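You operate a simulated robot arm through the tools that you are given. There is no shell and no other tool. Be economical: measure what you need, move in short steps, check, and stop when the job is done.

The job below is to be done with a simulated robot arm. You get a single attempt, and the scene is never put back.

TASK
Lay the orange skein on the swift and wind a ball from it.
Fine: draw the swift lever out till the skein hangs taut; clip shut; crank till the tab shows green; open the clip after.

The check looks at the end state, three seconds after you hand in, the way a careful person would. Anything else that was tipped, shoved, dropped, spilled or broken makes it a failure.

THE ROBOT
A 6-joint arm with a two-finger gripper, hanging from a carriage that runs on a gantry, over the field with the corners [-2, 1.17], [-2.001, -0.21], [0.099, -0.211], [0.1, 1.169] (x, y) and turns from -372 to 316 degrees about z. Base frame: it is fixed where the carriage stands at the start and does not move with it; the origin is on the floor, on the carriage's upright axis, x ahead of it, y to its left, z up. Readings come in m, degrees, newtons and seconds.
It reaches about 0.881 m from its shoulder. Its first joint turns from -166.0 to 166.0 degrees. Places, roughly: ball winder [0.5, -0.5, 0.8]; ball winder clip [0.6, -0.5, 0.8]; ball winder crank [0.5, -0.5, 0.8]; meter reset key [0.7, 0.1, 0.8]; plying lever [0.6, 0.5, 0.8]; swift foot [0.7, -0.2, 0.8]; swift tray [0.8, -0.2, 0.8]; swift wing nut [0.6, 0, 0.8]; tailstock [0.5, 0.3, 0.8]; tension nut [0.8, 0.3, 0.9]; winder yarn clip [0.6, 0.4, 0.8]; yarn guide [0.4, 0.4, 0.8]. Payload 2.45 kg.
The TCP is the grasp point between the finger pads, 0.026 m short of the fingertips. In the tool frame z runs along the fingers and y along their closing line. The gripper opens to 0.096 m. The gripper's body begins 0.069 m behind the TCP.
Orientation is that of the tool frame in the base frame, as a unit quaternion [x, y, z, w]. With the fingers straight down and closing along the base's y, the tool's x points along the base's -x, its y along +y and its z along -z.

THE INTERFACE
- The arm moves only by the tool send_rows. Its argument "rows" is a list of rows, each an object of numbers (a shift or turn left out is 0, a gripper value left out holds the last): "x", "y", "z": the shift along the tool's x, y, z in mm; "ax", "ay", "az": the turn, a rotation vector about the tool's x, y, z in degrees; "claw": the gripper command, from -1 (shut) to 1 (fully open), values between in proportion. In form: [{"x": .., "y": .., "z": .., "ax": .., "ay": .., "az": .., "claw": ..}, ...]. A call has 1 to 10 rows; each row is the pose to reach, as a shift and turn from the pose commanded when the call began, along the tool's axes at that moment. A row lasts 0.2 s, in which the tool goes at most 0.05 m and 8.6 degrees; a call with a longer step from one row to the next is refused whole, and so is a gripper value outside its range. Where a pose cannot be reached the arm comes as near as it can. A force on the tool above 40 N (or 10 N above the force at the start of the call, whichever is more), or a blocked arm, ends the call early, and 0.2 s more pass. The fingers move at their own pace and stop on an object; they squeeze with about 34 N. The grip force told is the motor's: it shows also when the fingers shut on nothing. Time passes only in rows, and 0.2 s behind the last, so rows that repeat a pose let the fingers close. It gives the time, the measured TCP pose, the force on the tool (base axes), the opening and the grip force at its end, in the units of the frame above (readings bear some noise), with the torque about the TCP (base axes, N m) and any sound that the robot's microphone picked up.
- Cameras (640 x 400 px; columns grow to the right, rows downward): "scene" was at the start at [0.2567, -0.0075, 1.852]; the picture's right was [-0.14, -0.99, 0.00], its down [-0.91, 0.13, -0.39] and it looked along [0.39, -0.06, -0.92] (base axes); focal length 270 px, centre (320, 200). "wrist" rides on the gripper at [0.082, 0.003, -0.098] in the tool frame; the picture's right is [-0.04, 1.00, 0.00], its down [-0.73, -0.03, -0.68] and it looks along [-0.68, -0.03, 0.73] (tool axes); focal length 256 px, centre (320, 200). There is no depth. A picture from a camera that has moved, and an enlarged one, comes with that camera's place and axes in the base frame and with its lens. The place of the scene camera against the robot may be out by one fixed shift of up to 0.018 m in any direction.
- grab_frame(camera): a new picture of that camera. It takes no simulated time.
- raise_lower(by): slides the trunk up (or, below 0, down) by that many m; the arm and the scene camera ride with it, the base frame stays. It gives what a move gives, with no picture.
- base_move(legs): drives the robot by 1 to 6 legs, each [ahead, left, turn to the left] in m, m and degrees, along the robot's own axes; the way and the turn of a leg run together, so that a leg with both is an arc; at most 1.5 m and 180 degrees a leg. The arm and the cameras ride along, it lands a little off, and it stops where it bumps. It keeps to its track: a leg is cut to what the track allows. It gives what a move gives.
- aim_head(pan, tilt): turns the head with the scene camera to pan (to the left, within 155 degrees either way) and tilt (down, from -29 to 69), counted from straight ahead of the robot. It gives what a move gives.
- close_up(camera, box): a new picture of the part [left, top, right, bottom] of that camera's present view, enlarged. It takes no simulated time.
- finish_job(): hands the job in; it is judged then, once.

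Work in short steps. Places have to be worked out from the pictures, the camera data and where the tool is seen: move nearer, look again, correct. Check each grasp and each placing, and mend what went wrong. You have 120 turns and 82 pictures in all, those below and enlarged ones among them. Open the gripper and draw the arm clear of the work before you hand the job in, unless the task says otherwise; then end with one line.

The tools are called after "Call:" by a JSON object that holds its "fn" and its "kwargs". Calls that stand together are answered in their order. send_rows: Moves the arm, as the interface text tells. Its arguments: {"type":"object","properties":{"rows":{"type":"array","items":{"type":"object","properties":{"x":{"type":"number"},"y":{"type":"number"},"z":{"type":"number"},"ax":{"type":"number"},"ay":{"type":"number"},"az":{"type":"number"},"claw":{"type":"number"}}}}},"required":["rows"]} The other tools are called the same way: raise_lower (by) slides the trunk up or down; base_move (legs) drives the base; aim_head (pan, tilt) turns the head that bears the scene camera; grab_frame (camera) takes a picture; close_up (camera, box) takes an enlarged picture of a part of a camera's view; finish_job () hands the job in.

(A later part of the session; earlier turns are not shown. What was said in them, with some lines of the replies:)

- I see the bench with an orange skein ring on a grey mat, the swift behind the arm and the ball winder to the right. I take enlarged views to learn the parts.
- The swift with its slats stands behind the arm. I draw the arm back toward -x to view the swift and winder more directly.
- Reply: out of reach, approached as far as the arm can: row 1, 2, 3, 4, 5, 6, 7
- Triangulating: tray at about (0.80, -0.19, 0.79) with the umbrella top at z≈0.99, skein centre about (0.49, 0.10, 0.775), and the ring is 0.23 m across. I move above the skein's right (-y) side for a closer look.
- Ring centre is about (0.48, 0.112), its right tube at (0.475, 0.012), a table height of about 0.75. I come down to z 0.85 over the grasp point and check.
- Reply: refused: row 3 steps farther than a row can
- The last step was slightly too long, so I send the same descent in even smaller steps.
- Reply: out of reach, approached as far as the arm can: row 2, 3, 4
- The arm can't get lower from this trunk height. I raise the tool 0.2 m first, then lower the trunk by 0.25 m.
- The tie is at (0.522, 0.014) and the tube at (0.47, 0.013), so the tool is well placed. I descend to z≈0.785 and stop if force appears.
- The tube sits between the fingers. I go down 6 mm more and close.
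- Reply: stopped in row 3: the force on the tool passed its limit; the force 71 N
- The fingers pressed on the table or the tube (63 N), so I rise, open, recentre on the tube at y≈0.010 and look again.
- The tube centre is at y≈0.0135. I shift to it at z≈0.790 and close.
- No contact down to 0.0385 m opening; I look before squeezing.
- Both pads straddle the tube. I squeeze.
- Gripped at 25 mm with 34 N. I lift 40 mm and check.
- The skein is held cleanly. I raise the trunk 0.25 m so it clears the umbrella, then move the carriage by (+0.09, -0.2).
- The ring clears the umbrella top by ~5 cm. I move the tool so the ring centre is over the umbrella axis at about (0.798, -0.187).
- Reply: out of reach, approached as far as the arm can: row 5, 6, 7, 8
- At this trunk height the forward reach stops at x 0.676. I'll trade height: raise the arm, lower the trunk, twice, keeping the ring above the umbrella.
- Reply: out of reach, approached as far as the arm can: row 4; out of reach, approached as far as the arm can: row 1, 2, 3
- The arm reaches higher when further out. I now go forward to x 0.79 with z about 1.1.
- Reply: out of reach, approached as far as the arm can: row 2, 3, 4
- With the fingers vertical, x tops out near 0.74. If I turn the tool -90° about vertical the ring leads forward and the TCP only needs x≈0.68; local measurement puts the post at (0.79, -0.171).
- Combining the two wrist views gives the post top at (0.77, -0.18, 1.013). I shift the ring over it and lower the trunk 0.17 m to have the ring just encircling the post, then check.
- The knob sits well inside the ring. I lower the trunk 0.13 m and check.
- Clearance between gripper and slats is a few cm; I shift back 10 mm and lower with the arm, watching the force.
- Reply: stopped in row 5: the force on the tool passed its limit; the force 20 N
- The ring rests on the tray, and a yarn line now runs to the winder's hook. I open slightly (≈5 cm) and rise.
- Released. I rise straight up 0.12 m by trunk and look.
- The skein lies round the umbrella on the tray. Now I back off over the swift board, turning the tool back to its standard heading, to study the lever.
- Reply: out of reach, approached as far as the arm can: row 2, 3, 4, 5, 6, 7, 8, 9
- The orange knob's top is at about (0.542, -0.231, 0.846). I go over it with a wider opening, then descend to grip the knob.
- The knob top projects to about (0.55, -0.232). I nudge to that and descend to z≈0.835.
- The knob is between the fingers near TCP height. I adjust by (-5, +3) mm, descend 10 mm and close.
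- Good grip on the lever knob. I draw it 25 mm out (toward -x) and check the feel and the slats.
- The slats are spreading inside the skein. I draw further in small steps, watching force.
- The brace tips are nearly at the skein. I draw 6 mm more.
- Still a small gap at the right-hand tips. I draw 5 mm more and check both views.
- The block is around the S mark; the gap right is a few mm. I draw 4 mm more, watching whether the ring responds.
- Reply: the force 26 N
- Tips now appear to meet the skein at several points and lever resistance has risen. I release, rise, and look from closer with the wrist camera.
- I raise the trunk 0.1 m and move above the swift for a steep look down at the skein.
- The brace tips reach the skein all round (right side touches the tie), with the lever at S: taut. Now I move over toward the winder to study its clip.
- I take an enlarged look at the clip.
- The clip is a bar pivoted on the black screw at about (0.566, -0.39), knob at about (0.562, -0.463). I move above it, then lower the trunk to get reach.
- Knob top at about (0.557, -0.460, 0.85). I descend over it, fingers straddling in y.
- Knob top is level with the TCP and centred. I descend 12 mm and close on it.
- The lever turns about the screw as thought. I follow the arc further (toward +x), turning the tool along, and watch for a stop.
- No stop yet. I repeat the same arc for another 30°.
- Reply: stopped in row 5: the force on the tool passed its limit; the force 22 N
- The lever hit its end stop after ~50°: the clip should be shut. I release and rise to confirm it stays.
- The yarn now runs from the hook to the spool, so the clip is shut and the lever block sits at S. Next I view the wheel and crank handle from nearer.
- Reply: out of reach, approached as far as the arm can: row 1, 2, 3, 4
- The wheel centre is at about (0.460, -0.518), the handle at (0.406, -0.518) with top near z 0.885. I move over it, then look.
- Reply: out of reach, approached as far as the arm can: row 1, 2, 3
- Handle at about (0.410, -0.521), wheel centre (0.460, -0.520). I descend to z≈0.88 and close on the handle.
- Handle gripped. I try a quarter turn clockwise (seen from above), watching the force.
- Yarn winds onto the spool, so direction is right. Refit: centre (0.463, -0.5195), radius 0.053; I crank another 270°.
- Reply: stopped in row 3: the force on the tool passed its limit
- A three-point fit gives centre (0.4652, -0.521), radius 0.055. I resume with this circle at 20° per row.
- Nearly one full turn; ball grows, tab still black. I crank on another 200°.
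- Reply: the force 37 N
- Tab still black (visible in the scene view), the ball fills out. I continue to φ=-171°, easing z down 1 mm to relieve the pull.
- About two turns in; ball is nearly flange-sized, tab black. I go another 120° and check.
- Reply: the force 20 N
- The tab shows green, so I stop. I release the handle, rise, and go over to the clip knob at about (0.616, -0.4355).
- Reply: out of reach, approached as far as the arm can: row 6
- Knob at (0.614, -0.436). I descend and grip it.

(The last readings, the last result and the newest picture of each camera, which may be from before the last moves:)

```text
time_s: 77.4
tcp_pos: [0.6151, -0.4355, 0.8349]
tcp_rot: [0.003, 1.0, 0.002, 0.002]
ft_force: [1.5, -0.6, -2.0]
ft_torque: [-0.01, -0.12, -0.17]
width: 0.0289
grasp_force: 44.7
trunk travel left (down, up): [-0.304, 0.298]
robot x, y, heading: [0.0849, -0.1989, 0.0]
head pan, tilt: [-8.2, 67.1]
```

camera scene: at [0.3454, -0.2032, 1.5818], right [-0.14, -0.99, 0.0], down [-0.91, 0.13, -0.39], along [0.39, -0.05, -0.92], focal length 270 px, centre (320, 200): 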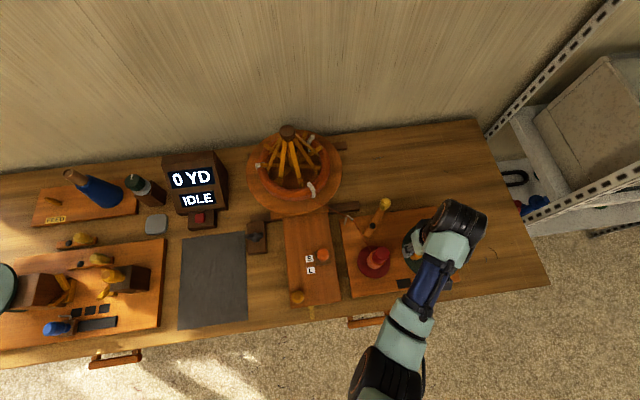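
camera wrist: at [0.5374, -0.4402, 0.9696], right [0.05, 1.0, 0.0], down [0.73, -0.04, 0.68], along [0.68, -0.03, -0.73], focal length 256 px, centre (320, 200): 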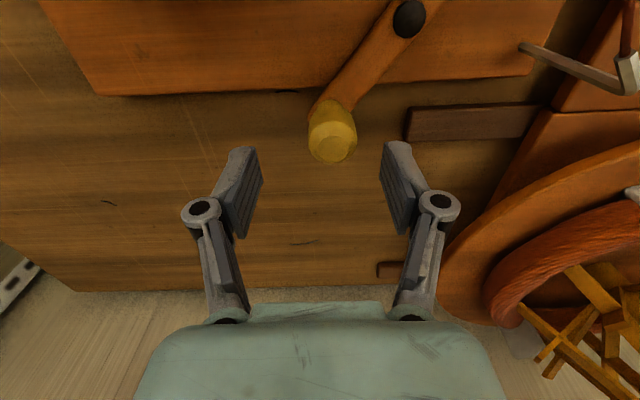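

Gripped. I swing the lever back along its measured arc to the open position.

Call:
{"fn": "send_rows", "kwargs": {"rows": [{"x": 5, "y": -6.5}, {"x": 10.8, "y": -12.1}, {"x": 17, "y": -16.2}, {"x": 23.1, "y": -19.5}, {"x": 30, "y": -22}, {"x": 37, "y": -24}, {"x": 45, "y": -25.3}, {"x": 52, "y": -25.7}, {"x": 58, "y": -25.5}, {"x": 58, "y": -25.5}]}}

Call:
{"fn": "grab_frame", "kwargs": {"camera": "wrist"}}

```text
time_s: 79.6
tcp_pos: [0.5599, -0.4612, 0.8343]
tcp_rot: [0.002, 1.0, 0.001, 0.003]
ft_force: [9.0, 3.9, 8.7]
ft_torque: [0.04, -0.42, 0.08]
width: 0.0296
grasp_force: 45.1
trunk travel left (down, up): [-0.304, 0.298]
robot x, y, heading: [0.0914, -0.202, -0.0]
head pan, tilt: [-8.2, 67.1]
```

```text
11 pictures are left
camera wrist: at [0.4766, -0.4575, 0.9318], right [0.04, 1.0, 0.0], down [0.73, -0.04, 0.68], along [0.68, -0.03, -0.73], focal length 256 px, centre (320, 200)
```

wrist: 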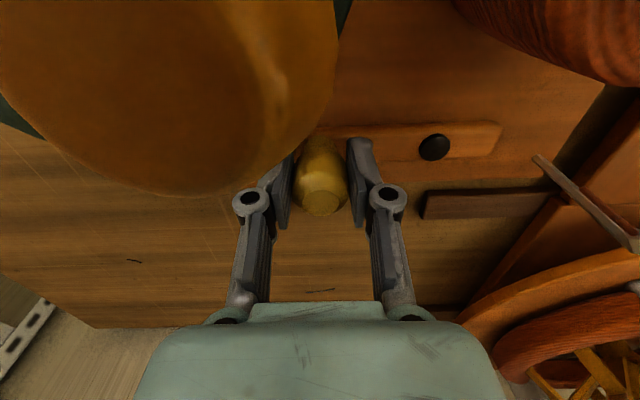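

The clip is back in its original open position, against its stop. I release and rise well clear with the trunk.

Call:
{"fn": "send_rows", "kwargs": {"rows": [{"claw": -0.1}, {"claw": 0.2}, {"claw": 0.2}, {"z": -20}, {"z": -45}]}}

Call:
{"fn": "raise_lower", "kwargs": {"by": 0.29}}

Call:
{"fn": "grab_frame", "kwargs": {"camera": "wrist"}}

```text
time_s: 80.8
tcp_pos: [0.5553, -0.4621, 0.8787]
tcp_rot: [0.004, 1.0, 0.002, 0.002]
ft_force: [0.9, -0.9, 0.4]
ft_torque: [-0.02, -0.03, 0.01]
width: 0.0579
grasp_force: 0.0
trunk travel left (down, up): [-0.304, 0.298]
robot x, y, heading: [0.0912, -0.1977, -0.0]
head pan, tilt: [-8.2, 67.1]
```

```text
time_s: 83.7
tcp_pos: [0.5552, -0.4603, 1.1688]
tcp_rot: [0.003, 1.0, 0.002, 0.002]
ft_force: [-0.3, -0.5, 0.2]
ft_torque: [0.01, -0.03, 0.02]
width: 0.0576
grasp_force: 0.0
trunk travel left (down, up): [-0.594, 0.008]
robot x, y, heading: [0.0894, -0.1985, 0.2]
head pan, tilt: [-8.2, 67.1]
```

```text
10 pictures are left
camera wrist: at [0.4732, -0.4579, 1.2656], right [0.05, 1.0, 0.0], down [0.73, -0.04, 0.68], along [0.68, -0.03, -0.73], focal length 256 px, centre (320, 200)
```

wrist: 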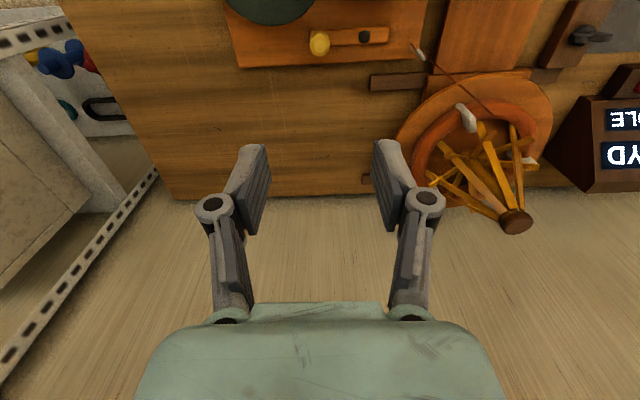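

Clip is open and everything stands. I draw the arm back from the work, open the gripper fully, and take a last overall check.

Call:
{"fn": "send_rows", "kwargs": {"rows": [{"x": 40, "z": 10, "claw": 1}, {"x": 80, "z": 20, "claw": 1}, {"x": 120, "z": 30}, {"x": 160, "z": 40}, {"x": 190, "z": 50}]}}

Call:
{"fn": "grab_frame", "kwargs": {"camera": "scene"}}

Call:
{"fn": "close_up", "kwargs": {"camera": "scene", "box": [250, 140, 450, 300]}}

```text
time_s: 84.9
tcp_pos: [0.3654, -0.4596, 1.1184]
tcp_rot: [0.002, 1.0, 0.002, 0.004]
ft_force: [0.0, -0.1, 1.0]
ft_torque: [0.0, 0.02, 0.0]
width: 0.0958
grasp_force: 0.1
trunk travel left (down, up): [-0.594, 0.008]
robot x, y, heading: [0.0944, -0.2001, 0.2]
head pan, tilt: [-8.2, 67.1]
```

```text
9 pictures are left
camera scene: at [0.3459, -0.2053, 1.8721], right [-0.14, -0.99, 0.0], down [-0.91, 0.13, -0.39], along [0.39, -0.05, -0.92], focal length 270 px, centre (320, 200)
```

scene: 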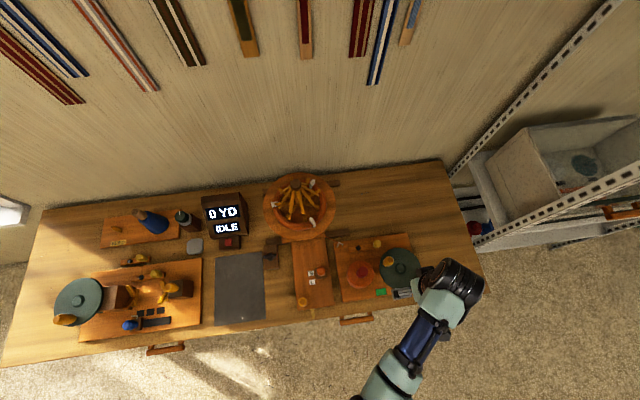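

```text
2.50 times, centred on (350, 220) of scene
camera zoom: at [0.3459, -0.2053, 1.8721], right [-0.14, -0.99, 0.0], down [-0.91, 0.13, -0.39], along [0.39, -0.05, -0.92], focal length 675 px, centre (245, 150)
```

zoom: 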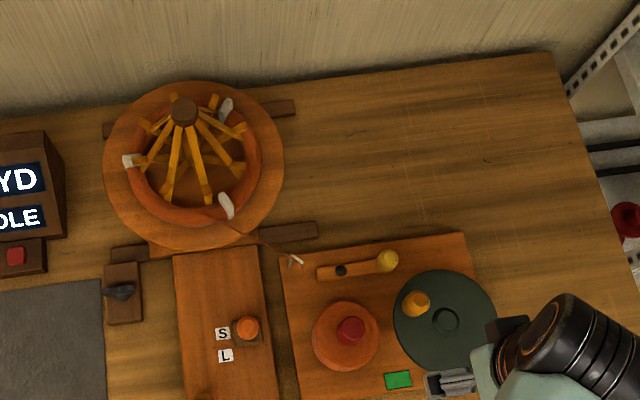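

The tab is green, the clip is open, the skein is on the swift with the lever at S, and nothing else has moved. I hand in.

Call:
{"fn": "finish_job", "kwargs": {}}

```text
The job is handed in.
```

The orange skein is on the swift, with the lever drawn out to S until the slats met it all round. I shut the clip, cranked the ball until the tab showed green, opened the clip and drew the arm clear; I saw nothing else on the bench moved or tipped.
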